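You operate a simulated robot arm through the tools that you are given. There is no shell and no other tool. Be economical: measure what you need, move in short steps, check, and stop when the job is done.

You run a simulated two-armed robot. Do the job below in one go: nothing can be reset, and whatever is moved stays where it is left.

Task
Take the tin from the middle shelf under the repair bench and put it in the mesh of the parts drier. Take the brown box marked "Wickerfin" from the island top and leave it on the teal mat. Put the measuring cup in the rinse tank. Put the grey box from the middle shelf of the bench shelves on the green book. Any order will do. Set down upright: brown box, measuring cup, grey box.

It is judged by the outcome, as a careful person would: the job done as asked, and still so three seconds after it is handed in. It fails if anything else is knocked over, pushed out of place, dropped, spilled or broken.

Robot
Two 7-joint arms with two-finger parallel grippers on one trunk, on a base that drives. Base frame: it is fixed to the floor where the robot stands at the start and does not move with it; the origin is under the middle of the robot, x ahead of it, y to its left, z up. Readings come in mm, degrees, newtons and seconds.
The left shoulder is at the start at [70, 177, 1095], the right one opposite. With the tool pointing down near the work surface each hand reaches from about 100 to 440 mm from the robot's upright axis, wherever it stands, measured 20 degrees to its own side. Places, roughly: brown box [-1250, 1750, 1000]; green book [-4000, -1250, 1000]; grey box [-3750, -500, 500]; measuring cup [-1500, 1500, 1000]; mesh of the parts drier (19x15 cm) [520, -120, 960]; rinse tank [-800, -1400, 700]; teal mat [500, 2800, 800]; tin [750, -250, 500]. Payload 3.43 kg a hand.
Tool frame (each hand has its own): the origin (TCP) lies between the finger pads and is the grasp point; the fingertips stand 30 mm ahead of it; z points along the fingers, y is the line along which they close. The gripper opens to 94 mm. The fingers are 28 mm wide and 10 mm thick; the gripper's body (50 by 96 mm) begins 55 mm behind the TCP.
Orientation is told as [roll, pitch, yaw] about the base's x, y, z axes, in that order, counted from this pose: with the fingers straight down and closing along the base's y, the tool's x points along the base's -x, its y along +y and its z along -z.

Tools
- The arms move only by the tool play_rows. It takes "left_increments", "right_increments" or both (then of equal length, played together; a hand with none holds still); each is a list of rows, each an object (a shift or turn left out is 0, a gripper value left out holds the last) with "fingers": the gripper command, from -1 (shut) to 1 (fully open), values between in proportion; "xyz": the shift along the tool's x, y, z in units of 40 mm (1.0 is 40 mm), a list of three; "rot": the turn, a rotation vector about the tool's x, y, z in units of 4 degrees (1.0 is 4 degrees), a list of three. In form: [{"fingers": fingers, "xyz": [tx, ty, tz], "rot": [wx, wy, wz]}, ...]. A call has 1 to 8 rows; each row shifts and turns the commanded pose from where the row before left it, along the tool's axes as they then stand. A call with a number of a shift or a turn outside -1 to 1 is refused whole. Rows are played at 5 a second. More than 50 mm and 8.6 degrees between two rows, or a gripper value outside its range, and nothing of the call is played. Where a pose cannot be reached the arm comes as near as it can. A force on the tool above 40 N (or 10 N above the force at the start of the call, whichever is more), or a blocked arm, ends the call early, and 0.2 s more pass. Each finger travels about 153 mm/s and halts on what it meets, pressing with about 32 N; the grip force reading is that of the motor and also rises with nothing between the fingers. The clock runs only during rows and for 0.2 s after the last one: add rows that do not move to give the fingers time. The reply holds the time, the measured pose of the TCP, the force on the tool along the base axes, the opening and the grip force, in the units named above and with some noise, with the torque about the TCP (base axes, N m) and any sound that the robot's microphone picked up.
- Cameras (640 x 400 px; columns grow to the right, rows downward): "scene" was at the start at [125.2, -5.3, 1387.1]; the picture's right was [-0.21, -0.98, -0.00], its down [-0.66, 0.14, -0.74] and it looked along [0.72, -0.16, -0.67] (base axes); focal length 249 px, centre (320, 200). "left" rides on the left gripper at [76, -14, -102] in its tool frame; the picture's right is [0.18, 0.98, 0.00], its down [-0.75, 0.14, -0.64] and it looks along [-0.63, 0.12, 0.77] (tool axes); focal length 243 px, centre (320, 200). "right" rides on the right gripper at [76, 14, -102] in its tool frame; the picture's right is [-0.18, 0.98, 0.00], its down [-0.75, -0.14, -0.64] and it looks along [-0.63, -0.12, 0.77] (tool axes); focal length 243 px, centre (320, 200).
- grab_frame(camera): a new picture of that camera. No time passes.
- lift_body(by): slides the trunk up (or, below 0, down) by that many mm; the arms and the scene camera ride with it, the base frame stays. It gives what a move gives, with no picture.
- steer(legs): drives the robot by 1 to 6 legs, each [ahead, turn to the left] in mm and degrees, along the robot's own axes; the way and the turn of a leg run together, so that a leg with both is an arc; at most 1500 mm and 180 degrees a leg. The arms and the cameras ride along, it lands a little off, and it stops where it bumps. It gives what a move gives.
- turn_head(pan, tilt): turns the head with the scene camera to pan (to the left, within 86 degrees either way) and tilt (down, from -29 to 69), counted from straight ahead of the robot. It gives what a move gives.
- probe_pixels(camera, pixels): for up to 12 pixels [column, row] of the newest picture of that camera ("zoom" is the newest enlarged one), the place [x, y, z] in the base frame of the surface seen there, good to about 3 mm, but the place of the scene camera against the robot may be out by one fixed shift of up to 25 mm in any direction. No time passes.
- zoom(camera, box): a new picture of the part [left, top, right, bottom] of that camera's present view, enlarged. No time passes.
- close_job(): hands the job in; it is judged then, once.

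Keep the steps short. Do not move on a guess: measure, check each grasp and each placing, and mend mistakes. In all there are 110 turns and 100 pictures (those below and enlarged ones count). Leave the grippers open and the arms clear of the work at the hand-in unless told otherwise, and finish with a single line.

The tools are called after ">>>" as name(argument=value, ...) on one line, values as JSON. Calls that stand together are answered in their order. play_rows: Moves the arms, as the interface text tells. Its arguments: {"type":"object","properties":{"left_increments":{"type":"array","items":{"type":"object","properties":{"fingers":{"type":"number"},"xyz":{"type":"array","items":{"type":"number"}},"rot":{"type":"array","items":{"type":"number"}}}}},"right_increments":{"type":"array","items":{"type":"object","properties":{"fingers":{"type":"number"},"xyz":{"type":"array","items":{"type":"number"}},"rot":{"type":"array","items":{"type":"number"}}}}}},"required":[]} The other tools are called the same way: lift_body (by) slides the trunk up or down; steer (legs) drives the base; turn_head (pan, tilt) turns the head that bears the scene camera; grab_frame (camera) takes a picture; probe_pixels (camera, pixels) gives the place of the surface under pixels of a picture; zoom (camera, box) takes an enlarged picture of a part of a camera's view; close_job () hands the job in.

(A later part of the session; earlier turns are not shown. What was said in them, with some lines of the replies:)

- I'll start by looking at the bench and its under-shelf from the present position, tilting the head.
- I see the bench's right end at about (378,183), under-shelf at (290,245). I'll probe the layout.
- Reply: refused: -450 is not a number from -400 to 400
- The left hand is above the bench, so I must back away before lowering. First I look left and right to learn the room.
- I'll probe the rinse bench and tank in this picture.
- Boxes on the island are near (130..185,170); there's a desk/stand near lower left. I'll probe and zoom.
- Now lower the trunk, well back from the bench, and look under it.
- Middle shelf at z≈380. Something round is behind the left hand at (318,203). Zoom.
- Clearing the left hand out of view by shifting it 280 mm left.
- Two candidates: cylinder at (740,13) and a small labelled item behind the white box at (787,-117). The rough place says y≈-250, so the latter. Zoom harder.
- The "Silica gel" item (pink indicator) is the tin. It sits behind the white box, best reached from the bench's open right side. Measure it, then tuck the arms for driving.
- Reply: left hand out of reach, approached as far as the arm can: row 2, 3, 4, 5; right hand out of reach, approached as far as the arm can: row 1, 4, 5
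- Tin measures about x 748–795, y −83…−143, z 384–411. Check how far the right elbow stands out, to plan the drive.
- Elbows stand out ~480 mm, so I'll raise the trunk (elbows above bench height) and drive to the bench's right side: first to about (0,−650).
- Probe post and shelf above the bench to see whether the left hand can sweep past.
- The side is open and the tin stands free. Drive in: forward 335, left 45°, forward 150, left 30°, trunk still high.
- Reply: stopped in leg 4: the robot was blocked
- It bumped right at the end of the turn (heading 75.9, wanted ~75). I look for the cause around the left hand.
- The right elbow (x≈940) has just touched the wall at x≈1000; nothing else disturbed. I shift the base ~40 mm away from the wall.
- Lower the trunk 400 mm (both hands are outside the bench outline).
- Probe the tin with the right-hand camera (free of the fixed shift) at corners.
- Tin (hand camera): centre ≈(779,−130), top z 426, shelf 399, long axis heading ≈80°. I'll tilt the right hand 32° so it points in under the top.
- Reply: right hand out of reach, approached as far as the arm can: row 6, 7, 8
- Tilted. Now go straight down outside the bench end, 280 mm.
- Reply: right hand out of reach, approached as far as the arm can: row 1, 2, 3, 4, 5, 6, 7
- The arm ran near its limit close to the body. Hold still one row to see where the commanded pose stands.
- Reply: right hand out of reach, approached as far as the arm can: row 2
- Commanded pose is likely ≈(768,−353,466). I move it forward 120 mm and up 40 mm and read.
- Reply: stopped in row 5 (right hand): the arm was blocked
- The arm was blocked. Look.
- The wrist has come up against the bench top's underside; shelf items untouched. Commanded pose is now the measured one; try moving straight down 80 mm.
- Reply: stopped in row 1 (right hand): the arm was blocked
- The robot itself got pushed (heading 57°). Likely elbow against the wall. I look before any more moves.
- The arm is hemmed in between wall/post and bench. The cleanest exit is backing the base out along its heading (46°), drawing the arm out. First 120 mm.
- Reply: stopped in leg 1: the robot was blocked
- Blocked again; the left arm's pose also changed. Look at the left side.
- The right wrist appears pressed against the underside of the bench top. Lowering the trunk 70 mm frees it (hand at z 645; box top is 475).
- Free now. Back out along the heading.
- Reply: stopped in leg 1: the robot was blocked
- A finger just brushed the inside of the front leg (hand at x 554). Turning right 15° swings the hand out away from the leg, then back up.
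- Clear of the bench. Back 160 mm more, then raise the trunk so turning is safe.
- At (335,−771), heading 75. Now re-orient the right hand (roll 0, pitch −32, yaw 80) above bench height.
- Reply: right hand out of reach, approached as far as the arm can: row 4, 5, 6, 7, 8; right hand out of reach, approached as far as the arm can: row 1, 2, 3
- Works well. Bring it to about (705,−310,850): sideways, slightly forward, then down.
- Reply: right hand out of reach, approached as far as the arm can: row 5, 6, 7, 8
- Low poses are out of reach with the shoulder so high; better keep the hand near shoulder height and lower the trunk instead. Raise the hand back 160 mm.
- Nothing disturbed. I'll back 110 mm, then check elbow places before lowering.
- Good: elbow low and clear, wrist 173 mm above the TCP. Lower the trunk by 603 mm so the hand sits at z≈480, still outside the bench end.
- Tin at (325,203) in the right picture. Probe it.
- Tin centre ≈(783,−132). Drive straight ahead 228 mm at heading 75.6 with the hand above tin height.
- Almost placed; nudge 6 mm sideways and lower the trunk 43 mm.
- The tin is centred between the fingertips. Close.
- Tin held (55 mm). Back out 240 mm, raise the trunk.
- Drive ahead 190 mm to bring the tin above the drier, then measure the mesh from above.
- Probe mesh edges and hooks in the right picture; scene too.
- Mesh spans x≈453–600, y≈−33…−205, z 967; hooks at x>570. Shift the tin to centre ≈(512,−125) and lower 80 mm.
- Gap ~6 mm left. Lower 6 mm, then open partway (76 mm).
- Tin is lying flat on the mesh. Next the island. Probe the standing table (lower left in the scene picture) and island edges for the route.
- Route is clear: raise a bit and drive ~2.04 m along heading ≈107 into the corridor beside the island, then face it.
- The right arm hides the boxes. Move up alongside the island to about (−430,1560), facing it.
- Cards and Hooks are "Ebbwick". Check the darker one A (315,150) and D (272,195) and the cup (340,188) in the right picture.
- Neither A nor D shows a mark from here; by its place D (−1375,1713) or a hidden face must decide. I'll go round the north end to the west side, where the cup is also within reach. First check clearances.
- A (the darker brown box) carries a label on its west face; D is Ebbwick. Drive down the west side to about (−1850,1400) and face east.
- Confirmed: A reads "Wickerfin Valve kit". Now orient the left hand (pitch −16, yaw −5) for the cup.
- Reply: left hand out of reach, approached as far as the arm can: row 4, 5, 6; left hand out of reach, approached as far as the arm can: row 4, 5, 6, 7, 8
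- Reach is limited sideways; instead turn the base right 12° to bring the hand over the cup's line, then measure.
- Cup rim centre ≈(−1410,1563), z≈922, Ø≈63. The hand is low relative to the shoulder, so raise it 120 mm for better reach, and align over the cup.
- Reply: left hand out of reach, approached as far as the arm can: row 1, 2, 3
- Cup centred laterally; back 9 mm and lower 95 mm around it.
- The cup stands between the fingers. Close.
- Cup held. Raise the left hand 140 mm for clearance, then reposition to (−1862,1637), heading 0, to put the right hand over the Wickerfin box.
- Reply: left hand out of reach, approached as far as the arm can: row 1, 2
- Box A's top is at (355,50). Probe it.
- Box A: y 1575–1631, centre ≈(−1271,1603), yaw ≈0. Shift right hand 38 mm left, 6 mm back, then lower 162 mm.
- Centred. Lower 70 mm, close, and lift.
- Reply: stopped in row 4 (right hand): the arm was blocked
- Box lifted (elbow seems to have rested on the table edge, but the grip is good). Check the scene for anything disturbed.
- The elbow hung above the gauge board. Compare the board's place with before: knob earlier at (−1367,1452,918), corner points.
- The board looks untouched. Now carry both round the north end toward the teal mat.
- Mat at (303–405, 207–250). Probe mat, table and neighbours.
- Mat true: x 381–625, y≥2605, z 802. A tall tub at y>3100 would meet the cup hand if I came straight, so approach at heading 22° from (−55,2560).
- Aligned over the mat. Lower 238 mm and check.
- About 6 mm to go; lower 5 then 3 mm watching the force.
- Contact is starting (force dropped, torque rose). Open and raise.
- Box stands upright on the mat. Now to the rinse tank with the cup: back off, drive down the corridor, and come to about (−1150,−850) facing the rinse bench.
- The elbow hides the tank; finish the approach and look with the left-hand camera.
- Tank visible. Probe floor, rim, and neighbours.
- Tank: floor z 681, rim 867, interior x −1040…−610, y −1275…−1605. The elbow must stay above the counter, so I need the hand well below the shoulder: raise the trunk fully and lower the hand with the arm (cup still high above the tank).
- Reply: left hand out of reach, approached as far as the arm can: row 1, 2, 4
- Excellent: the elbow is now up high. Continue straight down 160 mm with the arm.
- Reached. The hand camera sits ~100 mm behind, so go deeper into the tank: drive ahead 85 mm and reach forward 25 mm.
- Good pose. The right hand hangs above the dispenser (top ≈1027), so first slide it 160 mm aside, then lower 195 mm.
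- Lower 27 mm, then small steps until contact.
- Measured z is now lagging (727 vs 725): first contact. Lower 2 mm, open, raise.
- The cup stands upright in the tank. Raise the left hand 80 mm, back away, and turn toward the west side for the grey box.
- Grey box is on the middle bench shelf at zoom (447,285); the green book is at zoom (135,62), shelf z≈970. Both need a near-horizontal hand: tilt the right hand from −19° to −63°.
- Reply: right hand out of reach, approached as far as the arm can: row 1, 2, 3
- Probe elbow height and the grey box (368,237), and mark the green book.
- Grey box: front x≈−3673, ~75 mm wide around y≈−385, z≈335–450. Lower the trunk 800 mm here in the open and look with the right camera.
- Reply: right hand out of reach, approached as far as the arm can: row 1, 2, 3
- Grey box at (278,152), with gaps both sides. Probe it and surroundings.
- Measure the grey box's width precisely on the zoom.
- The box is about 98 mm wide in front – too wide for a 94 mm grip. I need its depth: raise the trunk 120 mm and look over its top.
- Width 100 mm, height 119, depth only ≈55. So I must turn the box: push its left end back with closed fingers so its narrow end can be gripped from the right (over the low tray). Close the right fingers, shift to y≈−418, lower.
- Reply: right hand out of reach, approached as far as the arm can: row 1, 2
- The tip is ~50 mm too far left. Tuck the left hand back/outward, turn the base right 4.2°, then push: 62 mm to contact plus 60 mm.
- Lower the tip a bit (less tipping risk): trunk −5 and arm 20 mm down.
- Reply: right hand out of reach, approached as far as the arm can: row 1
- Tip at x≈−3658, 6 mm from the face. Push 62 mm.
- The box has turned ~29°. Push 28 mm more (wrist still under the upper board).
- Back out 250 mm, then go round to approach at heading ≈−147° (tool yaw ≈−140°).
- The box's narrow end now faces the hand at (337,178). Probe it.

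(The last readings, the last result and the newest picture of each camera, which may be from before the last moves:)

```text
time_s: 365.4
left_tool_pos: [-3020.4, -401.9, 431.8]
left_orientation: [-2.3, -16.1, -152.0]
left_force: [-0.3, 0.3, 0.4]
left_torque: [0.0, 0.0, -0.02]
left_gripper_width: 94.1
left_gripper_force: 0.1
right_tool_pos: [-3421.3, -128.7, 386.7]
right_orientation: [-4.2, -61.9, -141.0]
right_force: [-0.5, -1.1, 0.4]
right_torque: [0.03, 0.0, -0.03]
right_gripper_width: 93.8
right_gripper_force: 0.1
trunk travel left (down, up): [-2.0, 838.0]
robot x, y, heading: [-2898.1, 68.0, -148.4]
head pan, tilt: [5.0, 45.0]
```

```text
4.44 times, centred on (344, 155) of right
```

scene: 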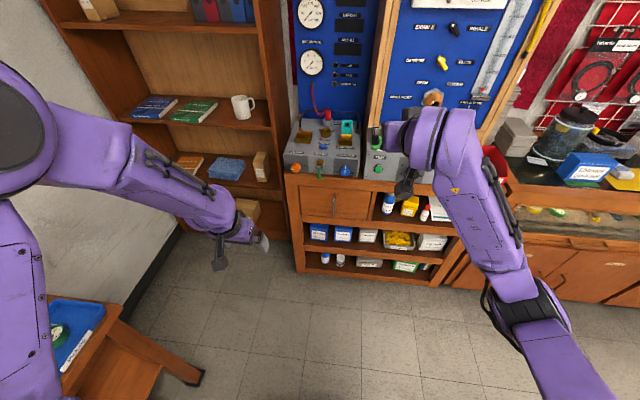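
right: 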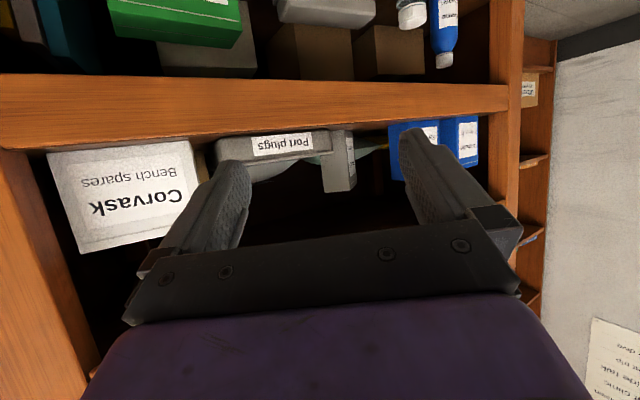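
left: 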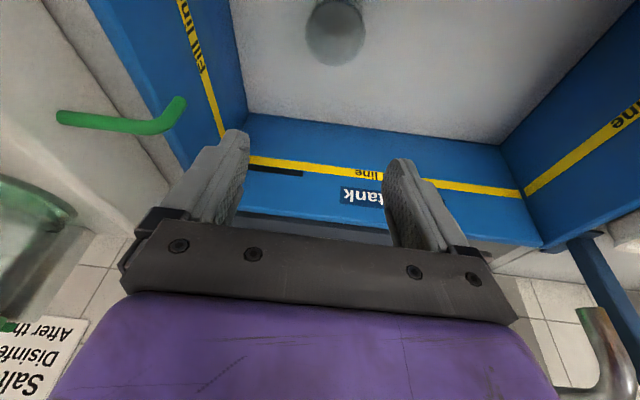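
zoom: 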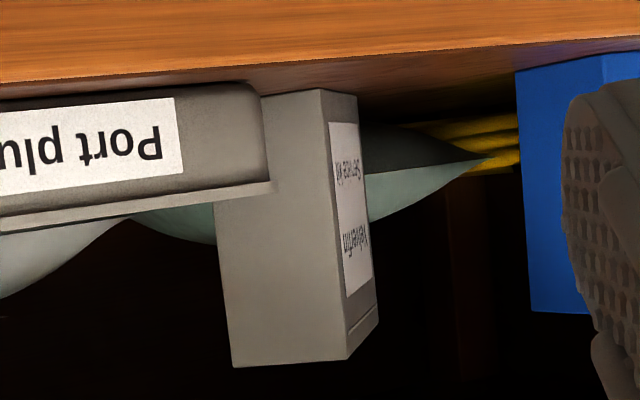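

The box now lies along heading ≈−132°. The tray would catch the hand camera on that line, so I approach at tool yaw ≈−158° and let the fingers align the box. Move to the staging place.

>>> steer(legs=[[0, 42.6], [340, 0], [0, -59.6]])

>>> lift_body(by=10)

```text
time_s: 372.2
left_tool_pos: [-3255.5, -669.4, 431.5]
left_orientation: [-2.4, -16.1, -170.0]
left_force: [0.9, -0.1, 0.5]
left_torque: [0.01, -0.02, 0.0]
left_gripper_width: 94.0
left_gripper_force: 0.1
right_tool_pos: [-3552.5, -284.1, 387.8]
right_orientation: [-4.3, -61.9, -159.1]
right_force: [0.9, -0.1, 1.0]
right_torque: [0.02, -0.01, 0.0]
right_gripper_width: 94.1
right_gripper_force: 0.1
trunk travel left (down, up): [-2.0, 838.0]
robot x, y, heading: [-2997.0, -257.8, -166.3]
head pan, tilt: [5.0, 45.0]
```

```text
time_s: 372.8
left_tool_pos: [-3254.9, -669.2, 442.4]
left_orientation: [-2.4, -16.1, -170.0]
left_force: [-0.1, -0.2, 0.1]
left_torque: [0.01, -0.02, 0.0]
left_gripper_width: 94.3
left_gripper_force: 0.1
right_tool_pos: [-3552.1, -283.0, 396.1]
right_orientation: [-4.1, -61.9, -159.1]
right_force: [-0.4, 0.5, -0.3]
right_torque: [0.03, -0.02, 0.02]
right_gripper_width: 93.8
right_gripper_force: 0.0
trunk travel left (down, up): [-12.0, 828.0]
robot x, y, heading: [-2997.0, -257.0, -166.4]
head pan, tilt: [5.0, 45.0]
```

Align: raise 10 mm more (finger edges above the tray rim), turn left 1.4°, opening 84 mm, advance 120 mm first.

>>> lift_body(by=10)

>>> play_rows(right_increments=[{"fingers": 0.82}])

>>> steer(legs=[[0, 1.4], [120, 0]])

>>> grab_frame(camera="right")

```text
time_s: 373.4
left_tool_pos: [-3255.3, -667.8, 452.1]
left_orientation: [-2.5, -16.1, -170.1]
left_force: [0.1, 0.2, 0.5]
left_torque: [0.01, -0.01, 0.0]
left_gripper_width: 94.0
left_gripper_force: 0.1
right_tool_pos: [-3552.1, -284.1, 407.1]
right_orientation: [-4.3, -61.7, -159.1]
right_force: [0.0, -0.1, -0.2]
right_torque: [0.02, -0.02, -0.03]
right_gripper_width: 94.3
right_gripper_force: 0.0
trunk travel left (down, up): [-22.0, 818.0]
robot x, y, heading: [-2997.0, -259.0, -166.5]
head pan, tilt: [5.0, 45.0]
```

```text
time_s: 373.8
left_tool_pos: [-3255.8, -670.1, 451.8]
left_orientation: [-2.4, -16.2, -170.0]
left_force: [0.3, -0.9, -0.2]
left_torque: [-0.02, -0.02, 0.0]
left_gripper_width: 94.0
left_gripper_force: 0.0
right_tool_pos: [-3552.6, -283.8, 406.6]
right_orientation: [-4.2, -61.8, -159.2]
right_force: [0.0, -0.4, -0.1]
right_torque: [0.01, 0.01, 0.0]
right_gripper_width: 85.2
right_gripper_force: 0.1
trunk travel left (down, up): [-22.0, 818.0]
robot x, y, heading: [-2994.1, -259.3, -166.3]
head pan, tilt: [5.0, 45.0]
```

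```text
time_s: 375.4
left_tool_pos: [-3360.1, -706.1, 452.4]
left_orientation: [-2.4, -16.1, -168.6]
left_force: [-0.9, -0.1, 0.2]
left_torque: [0.03, 0.0, 0.01]
left_gripper_width: 94.1
left_gripper_force: 0.1
right_tool_pos: [-3666.9, -328.2, 407.1]
right_orientation: [-4.1, -61.9, -157.5]
right_force: [-0.2, -0.8, 0.5]
right_torque: [-0.02, 0.0, 0.01]
right_gripper_width: 85.7
right_gripper_force: 0.0
trunk travel left (down, up): [-22.0, 818.0]
robot x, y, heading: [-3111.6, -289.2, -165.1]
head pan, tilt: [5.0, 45.0]
```

```text
3 pictures are left
```

right: 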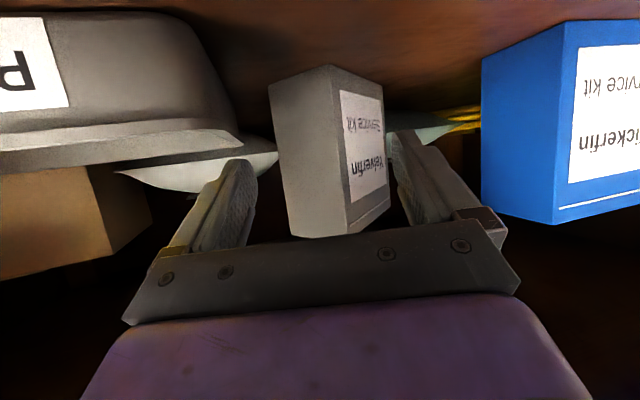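

The box end sits between the fingers. Advance 55 mm, then close.

>>> steer(legs=[[55, 0]])

>>> play_rows(right_increments=[{"fingers": 0.5}, {"fingers": 0.2}, {"fingers": -0.2}, {"fingers": -1}, {"fingers": -1}, {"fingers": -1}])

```text
time_s: 376.4
left_tool_pos: [-3413.6, -720.6, 451.3]
left_orientation: [-2.4, -16.1, -168.5]
left_force: [0.3, -0.5, 0.3]
left_torque: [0.01, -0.01, -0.01]
left_gripper_width: 93.9
left_gripper_force: 0.1
right_tool_pos: [-3719.8, -343.9, 407.0]
right_orientation: [-4.2, -61.8, -157.6]
right_force: [-0.7, 0.3, 0.4]
right_torque: [0.0, -0.01, 0.02]
right_gripper_width: 85.6
right_gripper_force: 0.0
trunk travel left (down, up): [-22.0, 818.0]
robot x, y, heading: [-3167.6, -303.9, -164.8]
head pan, tilt: [5.0, 45.0]
```

```text
time_s: 377.8
left_tool_pos: [-3413.9, -720.1, 452.4]
left_orientation: [-2.4, -16.2, -168.6]
left_force: [0.2, 0.1, -0.3]
left_torque: [-0.02, 0.0, -0.05]
left_gripper_width: 93.8
left_gripper_force: 0.2
right_tool_pos: [-3720.1, -343.2, 408.2]
right_orientation: [-4.2, -62.0, -157.6]
right_force: [-0.4, -1.5, 7.2]
right_torque: [-0.32, 0.21, 0.06]
right_gripper_width: 56.7
right_gripper_force: 32.2
trunk travel left (down, up): [-22.0, 818.0]
robot x, y, heading: [-3162.7, -307.8, -165.0]
head pan, tilt: [5.0, 45.0]
```

Gripped at 56.7 mm (the depth). Lift 9 mm, swing 3° left to clear the tray, and back out.

>>> lift_body(by=9)

>>> steer(legs=[[0, 3], [-260, 0]])

>>> grab_frame(camera="right")

```text
time_s: 378.3
left_tool_pos: [-3413.8, -720.6, 461.1]
left_orientation: [-2.3, -16.1, -168.6]
left_force: [0.2, 0.1, 0.4]
left_torque: [0.01, 0.02, -0.01]
left_gripper_width: 94.1
left_gripper_force: 0.0
right_tool_pos: [-3721.3, -343.3, 414.9]
right_orientation: [-4.2, -61.7, -157.6]
right_force: [-0.8, 0.3, -2.1]
right_torque: [0.06, -0.12, -0.01]
right_gripper_width: 56.7
right_gripper_force: 32.1
trunk travel left (down, up): [-31.0, 809.0]
robot x, y, heading: [-3168.3, -306.5, -165.2]
head pan, tilt: [5.0, 45.0]
```

```text
time_s: 380.6
left_tool_pos: [-3143.1, -651.8, 459.9]
left_orientation: [-2.4, -16.1, -165.6]
left_force: [-0.9, 0.1, -0.4]
left_torque: [0.0, 0.01, 0.0]
left_gripper_width: 93.7
left_gripper_force: 0.0
right_tool_pos: [-3470.1, -290.0, 415.4]
right_orientation: [-4.4, -61.8, -154.6]
right_force: [0.4, -1.2, -1.7]
right_torque: [0.03, -0.12, -0.02]
right_gripper_width: 56.8
right_gripper_force: 32.4
trunk travel left (down, up): [-31.0, 809.0]
robot x, y, heading: [-2917.5, -220.4, -161.8]
head pan, tilt: [5.0, 45.0]
```

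```text
2 pictures are left
5 turns are left
```

right: 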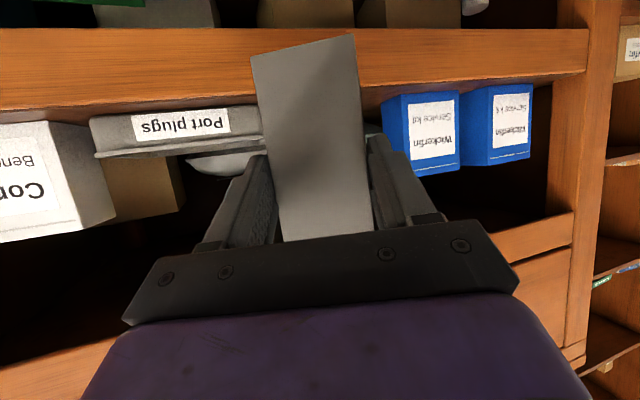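

Box held. Few turns remain, so I chain: raise to book height and drive to the bookcase, ending at heading −154° with the box over the green book, then look.

>>> lift_body(by=400)

>>> lift_body(by=272)

>>> steer(legs=[[0, 55.8], [740, 0], [0, -24], [300, 0], [0, -24]])

>>> turn_head(pan=-15, tilt=35)

>>> grab_frame(camera="scene")

>>> probe_pixels(camera="scene", pixels=[[280, 200], [300, 200], [320, 200], [340, 200], [280, 220], [300, 220], [320, 220], [340, 220], [300, 240], [320, 240], [340, 240], [360, 220]])

```text
time_s: 384.4
left_tool_pos: [-3142.5, -652.7, 860.8]
left_orientation: [-2.4, -16.0, -165.5]
left_force: [0.0, 0.2, -0.5]
left_torque: [-0.01, 0.04, -0.01]
left_gripper_width: 94.0
left_gripper_force: 0.1
right_tool_pos: [-3468.7, -292.1, 816.1]
right_orientation: [-4.3, -61.8, -154.6]
right_force: [-0.4, 1.0, -2.3]
right_torque: [0.04, -0.1, 0.0]
right_gripper_width: 56.8
right_gripper_force: 32.4
trunk travel left (down, up): [-431.0, 409.0]
robot x, y, heading: [-2919.8, -221.9, -161.6]
head pan, tilt: [5.0, 45.0]
```

```text
time_s: 387.2
left_tool_pos: [-3143.2, -651.8, 1133.1]
left_orientation: [-2.5, -16.1, -165.5]
left_force: [-0.2, 0.0, 0.3]
left_torque: [0.01, -0.01, 0.02]
left_gripper_width: 94.0
left_gripper_force: 0.1
right_tool_pos: [-3470.0, -292.2, 1088.2]
right_orientation: [-4.2, -61.7, -154.6]
right_force: [-0.3, 0.6, -2.5]
right_torque: [0.1, -0.12, 0.0]
right_gripper_width: 56.4
right_gripper_force: 32.3
trunk travel left (down, up): [-703.0, 137.0]
robot x, y, heading: [-2917.3, -225.8, -162.0]
head pan, tilt: [5.0, 45.0]
```

```text
time_s: 395.9
left_tool_pos: [-3099.5, -1472.8, 1132.2]
left_orientation: [-2.7, -16.5, -130.1]
left_force: [1.0, 0.6, 0.7]
left_torque: [-0.01, -0.01, 0.01]
left_gripper_width: 94.1
left_gripper_force: 0.0
right_tool_pos: [-3567.4, -1368.2, 1090.8]
right_orientation: [-6.5, -61.1, -118.0]
right_force: [-0.2, -1.0, -1.0]
right_torque: [0.1, -0.08, -0.02]
right_gripper_width: 56.4
right_gripper_force: 31.8
trunk travel left (down, up): [-703.0, 137.0]
robot x, y, heading: [-3169.8, -991.1, -121.7]
head pan, tilt: [5.0, 45.0]
stopped in leg 4: the robot was blocked; the commanded pose is now the measured one
```

```text
time_s: 396.7
left_tool_pos: [-3099.8, -1472.2, 1132.3]
left_orientation: [-2.5, -16.4, -130.2]
left_force: [-0.7, -0.4, -0.1]
left_torque: [-0.02, 0.05, 0.04]
left_gripper_width: 93.9
left_gripper_force: 0.0
right_tool_pos: [-3568.4, -1365.5, 1091.1]
right_orientation: [-6.3, -61.3, -118.2]
right_force: [-0.6, 0.5, -2.3]
right_torque: [0.12, -0.08, 0.01]
right_gripper_width: 56.2
right_gripper_force: 32.3
trunk travel left (down, up): [-703.0, 137.0]
robot x, y, heading: [-3165.1, -991.1, -121.5]
head pan, tilt: [-15.0, 35.0]
```

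```text
1 pictures are left
```

scene: 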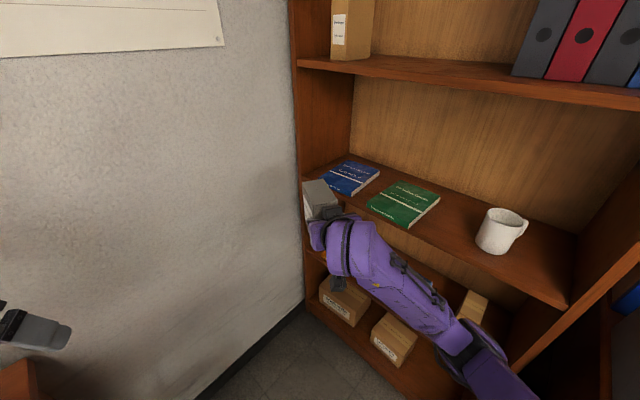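

```text
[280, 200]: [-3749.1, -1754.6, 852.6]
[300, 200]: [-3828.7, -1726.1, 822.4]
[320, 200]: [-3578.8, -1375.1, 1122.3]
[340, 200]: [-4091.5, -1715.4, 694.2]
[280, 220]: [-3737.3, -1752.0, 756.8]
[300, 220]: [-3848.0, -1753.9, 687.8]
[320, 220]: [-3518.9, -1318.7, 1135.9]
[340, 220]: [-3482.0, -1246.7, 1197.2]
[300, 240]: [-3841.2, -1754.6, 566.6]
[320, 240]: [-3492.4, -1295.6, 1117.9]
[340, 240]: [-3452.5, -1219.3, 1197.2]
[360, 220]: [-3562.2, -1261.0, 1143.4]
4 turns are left
```

Blocked short of the goal (something low on the left). I back off 80 mm, turn to −150° there, and advance 225 mm; meanwhile measure the green book and the elbow in this picture.

>>> probe_pixels(camera="scene", pixels=[[372, 206], [400, 184], [436, 198], [410, 222], [404, 203], [345, 183], [440, 233], [490, 240], [500, 213], [488, 355], [470, 330], [560, 300]])

>>> steer(legs=[[-80, 0], [0, -28.5], [225, 0]])

>>> play_rows(right_increments=[{"xyz": [0, 0, 0]}])

```text
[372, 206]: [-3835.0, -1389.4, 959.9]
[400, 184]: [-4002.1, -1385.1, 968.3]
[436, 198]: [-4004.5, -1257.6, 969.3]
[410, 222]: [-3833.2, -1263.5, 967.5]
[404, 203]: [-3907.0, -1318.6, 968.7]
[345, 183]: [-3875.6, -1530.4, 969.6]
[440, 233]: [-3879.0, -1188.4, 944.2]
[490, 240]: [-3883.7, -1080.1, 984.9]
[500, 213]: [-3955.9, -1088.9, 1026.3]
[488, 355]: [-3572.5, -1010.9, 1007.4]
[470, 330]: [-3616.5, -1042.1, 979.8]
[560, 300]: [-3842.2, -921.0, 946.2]
```

```text
time_s: 399.4
left_tool_pos: [-3296.8, -1375.8, 1131.9]
left_orientation: [-2.5, -16.4, -158.8]
left_force: [-1.1, -0.1, 0.3]
left_torque: [0.01, -0.03, -0.02]
left_gripper_width: 93.8
left_gripper_force: 0.0
right_tool_pos: [-3657.4, -1057.1, 1091.1]
right_orientation: [-6.4, -61.1, -147.0]
right_force: [0.4, 1.4, -1.7]
right_torque: [0.04, -0.12, 0.02]
right_gripper_width: 55.9
right_gripper_force: 31.8
trunk travel left (down, up): [-703.0, 137.0]
robot x, y, heading: [-3123.7, -919.6, -150.8]
head pan, tilt: [-15.0, 35.0]
stopped in leg 2: the robot was blocked; the commanded pose is now the measured one
```

```text
time_s: 399.8
left_tool_pos: [-3296.9, -1375.8, 1133.8]
left_orientation: [-2.6, -16.3, -158.8]
left_force: [0.4, -0.5, 0.3]
left_torque: [-0.02, -0.01, -0.01]
left_gripper_width: 94.0
left_gripper_force: 0.1
right_tool_pos: [-3657.7, -1057.0, 1090.6]
right_orientation: [-6.3, -61.1, -147.1]
right_force: [0.1, 0.2, -1.8]
right_torque: [0.02, -0.1, -0.01]
right_gripper_width: 56.1
right_gripper_force: 32.2
trunk travel left (down, up): [-703.0, 137.0]
robot x, y, heading: [-3126.7, -928.2, -150.9]
head pan, tilt: [-15.0, 35.0]
3 turns are left
```

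Book (corrected): x −3997…−3828, y ≈−1401…−1272, top z≈984. The right elbow sticks out toward the bench; first bring the hand inward/forward with the arm (elbow comes in), raise 30 mm, then advance 200 mm.

>>> lift_body(by=30)

>>> play_rows(right_increments=[{"xyz": [-0.354, 0.68, 0.639]}, {"xyz": [-0.354, 0.68, 0.639]}, {"xyz": [-0.354, 0.68, 0.639]}, {"xyz": [-0.354, 0.68, 0.639]}, {"xyz": [0, 0, 0]}])

>>> steer(legs=[[200, 0]])

>>> play_rows(right_increments=[{"xyz": [0, 0, 0]}, {"xyz": [0, 0, 0]}])

```text
time_s: 400.5
left_tool_pos: [-3298.7, -1376.2, 1163.0]
left_orientation: [-2.5, -16.1, -158.7]
left_force: [0.1, 0.3, 0.7]
left_torque: [-0.02, 0.01, 0.04]
left_gripper_width: 93.8
left_gripper_force: 0.0
right_tool_pos: [-3659.6, -1059.0, 1119.2]
right_orientation: [-6.1, -61.0, -147.0]
right_force: [-0.5, 0.3, -1.3]
right_torque: [0.05, -0.12, -0.02]
right_gripper_width: 55.9
right_gripper_force: 32.0
trunk travel left (down, up): [-733.0, 107.0]
robot x, y, heading: [-3127.3, -918.7, -150.5]
head pan, tilt: [-15.0, 35.0]
```

```text
time_s: 401.7
left_tool_pos: [-3299.5, -1375.7, 1163.7]
left_orientation: [-2.4, -16.3, -158.7]
left_force: [-0.6, -0.6, -0.4]
left_torque: [0.04, -0.04, 0.01]
left_gripper_width: 93.9
left_gripper_force: 0.0
right_tool_pos: [-3690.2, -1195.4, 1128.4]
right_orientation: [-7.0, -60.8, -146.3]
right_force: [0.4, 0.5, -1.6]
right_torque: [0.08, -0.09, 0.01]
right_gripper_width: 56.1
right_gripper_force: 32.2
right hand out of reach, approached as far as the arm can: row 3, 4
trunk travel left (down, up): [-733.0, 107.0]
robot x, y, heading: [-3123.2, -923.1, -150.8]
head pan, tilt: [-15.0, 35.0]
```

```text
time_s: 403.3
left_tool_pos: [-3473.9, -1475.6, 1163.8]
left_orientation: [-2.5, -16.3, -158.7]
left_force: [-0.1, 0.1, 0.4]
left_torque: [0.0, 0.0, 0.03]
left_gripper_width: 93.7
left_gripper_force: 0.1
right_tool_pos: [-3866.0, -1294.3, 1128.5]
right_orientation: [-7.0, -60.7, -146.3]
right_force: [-1.1, -0.2, -3.1]
right_torque: [0.06, -0.1, 0.0]
right_gripper_width: 56.2
right_gripper_force: 31.7
trunk travel left (down, up): [-733.0, 107.0]
robot x, y, heading: [-3302.8, -1016.4, -150.7]
head pan, tilt: [-15.0, 35.0]
```

```text
time_s: 403.9
left_tool_pos: [-3473.9, -1476.1, 1161.2]
left_orientation: [-2.5, -16.3, -158.7]
left_force: [0.3, -1.4, 0.0]
left_torque: [0.03, 0.02, 0.0]
left_gripper_width: 93.6
left_gripper_force: 0.1
right_tool_pos: [-3865.5, -1295.6, 1126.1]
right_orientation: [-7.1, -60.7, -146.2]
right_force: [-0.8, 0.4, -2.0]
right_torque: [0.06, -0.15, 0.02]
right_gripper_width: 56.3
right_gripper_force: 31.9
trunk travel left (down, up): [-733.0, 107.0]
robot x, y, heading: [-3303.5, -1018.4, -150.7]
head pan, tilt: [-15.0, 35.0]
2 turns are left
```

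Box centre is ≈(−3904,−1320) over the book; nudge (turn 1.4° left, 8 mm ahead), lower to contact, release, retreat straight back, and take the last picture.

>>> steer(legs=[[8, 1.4]])

>>> lift_body(by=-65)

>>> lift_body(by=-4)

>>> play_rows(right_increments=[{"fingers": 0.25}, {"fingers": 0.4}, {"fingers": 0.7}, {"fingers": 1}, {"fingers": 1}, {"fingers": 1}])

>>> steer(legs=[[-230, 0]])

>>> grab_frame(camera="scene")

```text
time_s: 404.7
left_tool_pos: [-3469.1, -1482.7, 1163.3]
left_orientation: [-2.3, -16.4, -157.5]
left_force: [-0.4, 0.6, 0.7]
left_torque: [0.02, -0.01, 0.01]
left_gripper_width: 94.1
left_gripper_force: 0.1
right_tool_pos: [-3865.5, -1310.8, 1127.4]
right_orientation: [-7.0, -60.8, -144.9]
right_force: [-0.4, -1.3, -1.7]
right_torque: [0.04, -0.12, 0.03]
right_gripper_width: 56.0
right_gripper_force: 31.9
trunk travel left (down, up): [-733.0, 107.0]
robot x, y, heading: [-3312.7, -1023.2, -149.4]
head pan, tilt: [-15.0, 35.0]
```

```text
time_s: 405.7
left_tool_pos: [-3468.7, -1484.1, 1098.7]
left_orientation: [-2.4, -16.3, -157.3]
left_force: [0.6, 1.2, 0.4]
left_torque: [-0.01, 0.0, 0.02]
left_gripper_width: 94.0
left_gripper_force: 0.0
right_tool_pos: [-3866.2, -1310.8, 1063.2]
right_orientation: [-6.9, -60.8, -144.8]
right_force: [-0.2, -0.2, -2.0]
right_torque: [0.04, -0.13, 0.0]
right_gripper_width: 55.9
right_gripper_force: 31.8
trunk travel left (down, up): [-668.0, 172.0]
robot x, y, heading: [-3307.2, -1024.8, -149.1]
head pan, tilt: [-15.0, 35.0]
```

```text
time_s: 406.2
left_tool_pos: [-3468.7, -1482.6, 1094.2]
left_orientation: [-2.5, -16.4, -157.2]
left_force: [0.3, 0.2, -0.2]
left_torque: [0.02, -0.01, 0.01]
left_gripper_width: 94.2
left_gripper_force: 0.1
right_tool_pos: [-3864.7, -1312.2, 1060.0]
right_orientation: [-6.9, -60.9, -144.7]
right_force: [2.6, -1.4, 2.5]
right_torque: [-0.39, 0.16, 0.3]
right_gripper_width: 55.9
right_gripper_force: 31.8
trunk travel left (down, up): [-664.0, 176.0]
robot x, y, heading: [-3305.6, -1029.5, -149.3]
head pan, tilt: [-15.0, 35.0]
```

```text
time_s: 407.6
left_tool_pos: [-3468.7, -1483.7, 1094.3]
left_orientation: [-2.5, -16.3, -157.4]
left_force: [0.2, 0.1, 0.2]
left_torque: [0.01, 0.02, -0.06]
left_gripper_width: 93.9
left_gripper_force: 0.1
right_tool_pos: [-3865.0, -1312.0, 1058.2]
right_orientation: [-7.0, -60.8, -144.8]
right_force: [-0.2, 1.4, -0.8]
right_torque: [0.03, 0.01, 0.02]
right_gripper_width: 94.1
right_gripper_force: 0.1
trunk travel left (down, up): [-664.0, 176.0]
robot x, y, heading: [-3309.6, -1025.9, -149.5]
head pan, tilt: [-15.0, 35.0]
```

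```text
time_s: 409.4
left_tool_pos: [-3270.4, -1364.0, 1094.1]
left_orientation: [-2.4, -16.3, -157.6]
left_force: [0.1, -0.3, -0.4]
left_torque: [0.0, 0.05, -0.02]
left_gripper_width: 93.8
left_gripper_force: 0.0
right_tool_pos: [-3666.5, -1193.0, 1059.0]
right_orientation: [-7.1, -60.8, -145.0]
right_force: [-0.3, -0.6, 0.9]
right_torque: [-0.02, -0.01, 0.0]
right_gripper_width: 94.2
right_gripper_force: 0.1
trunk travel left (down, up): [-664.0, 176.0]
robot x, y, heading: [-3107.5, -908.4, -149.2]
head pan, tilt: [-15.0, 35.0]
```

```text
0 pictures are left
1 turns are left
```

scene: 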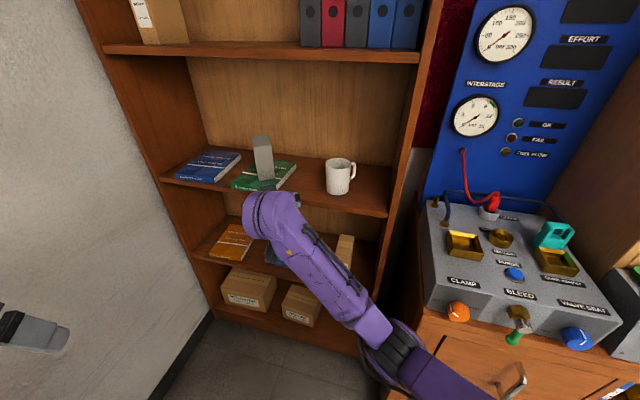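

The last picture shows the grey box upright on the green book at about (263,158), with the grippers open and clear, so I hand the job in.

>>> close_job()

```text
The job is handed in.
```

I finished all four placements and handed the job in: the tin is in the drier mesh, the Wickerfin box is upright on the teal mat, the measuring cup is upright in the rinse tank, and the grey box is upright on the green book. There were some bumps on the way: the arms or base touched the wall, a bench leg, the underside of the bench top and two things I couldn't identify, and the right elbow may have touched the island gauge board. I saw nothing knocked over or moved, but I didn't re-check every spot.
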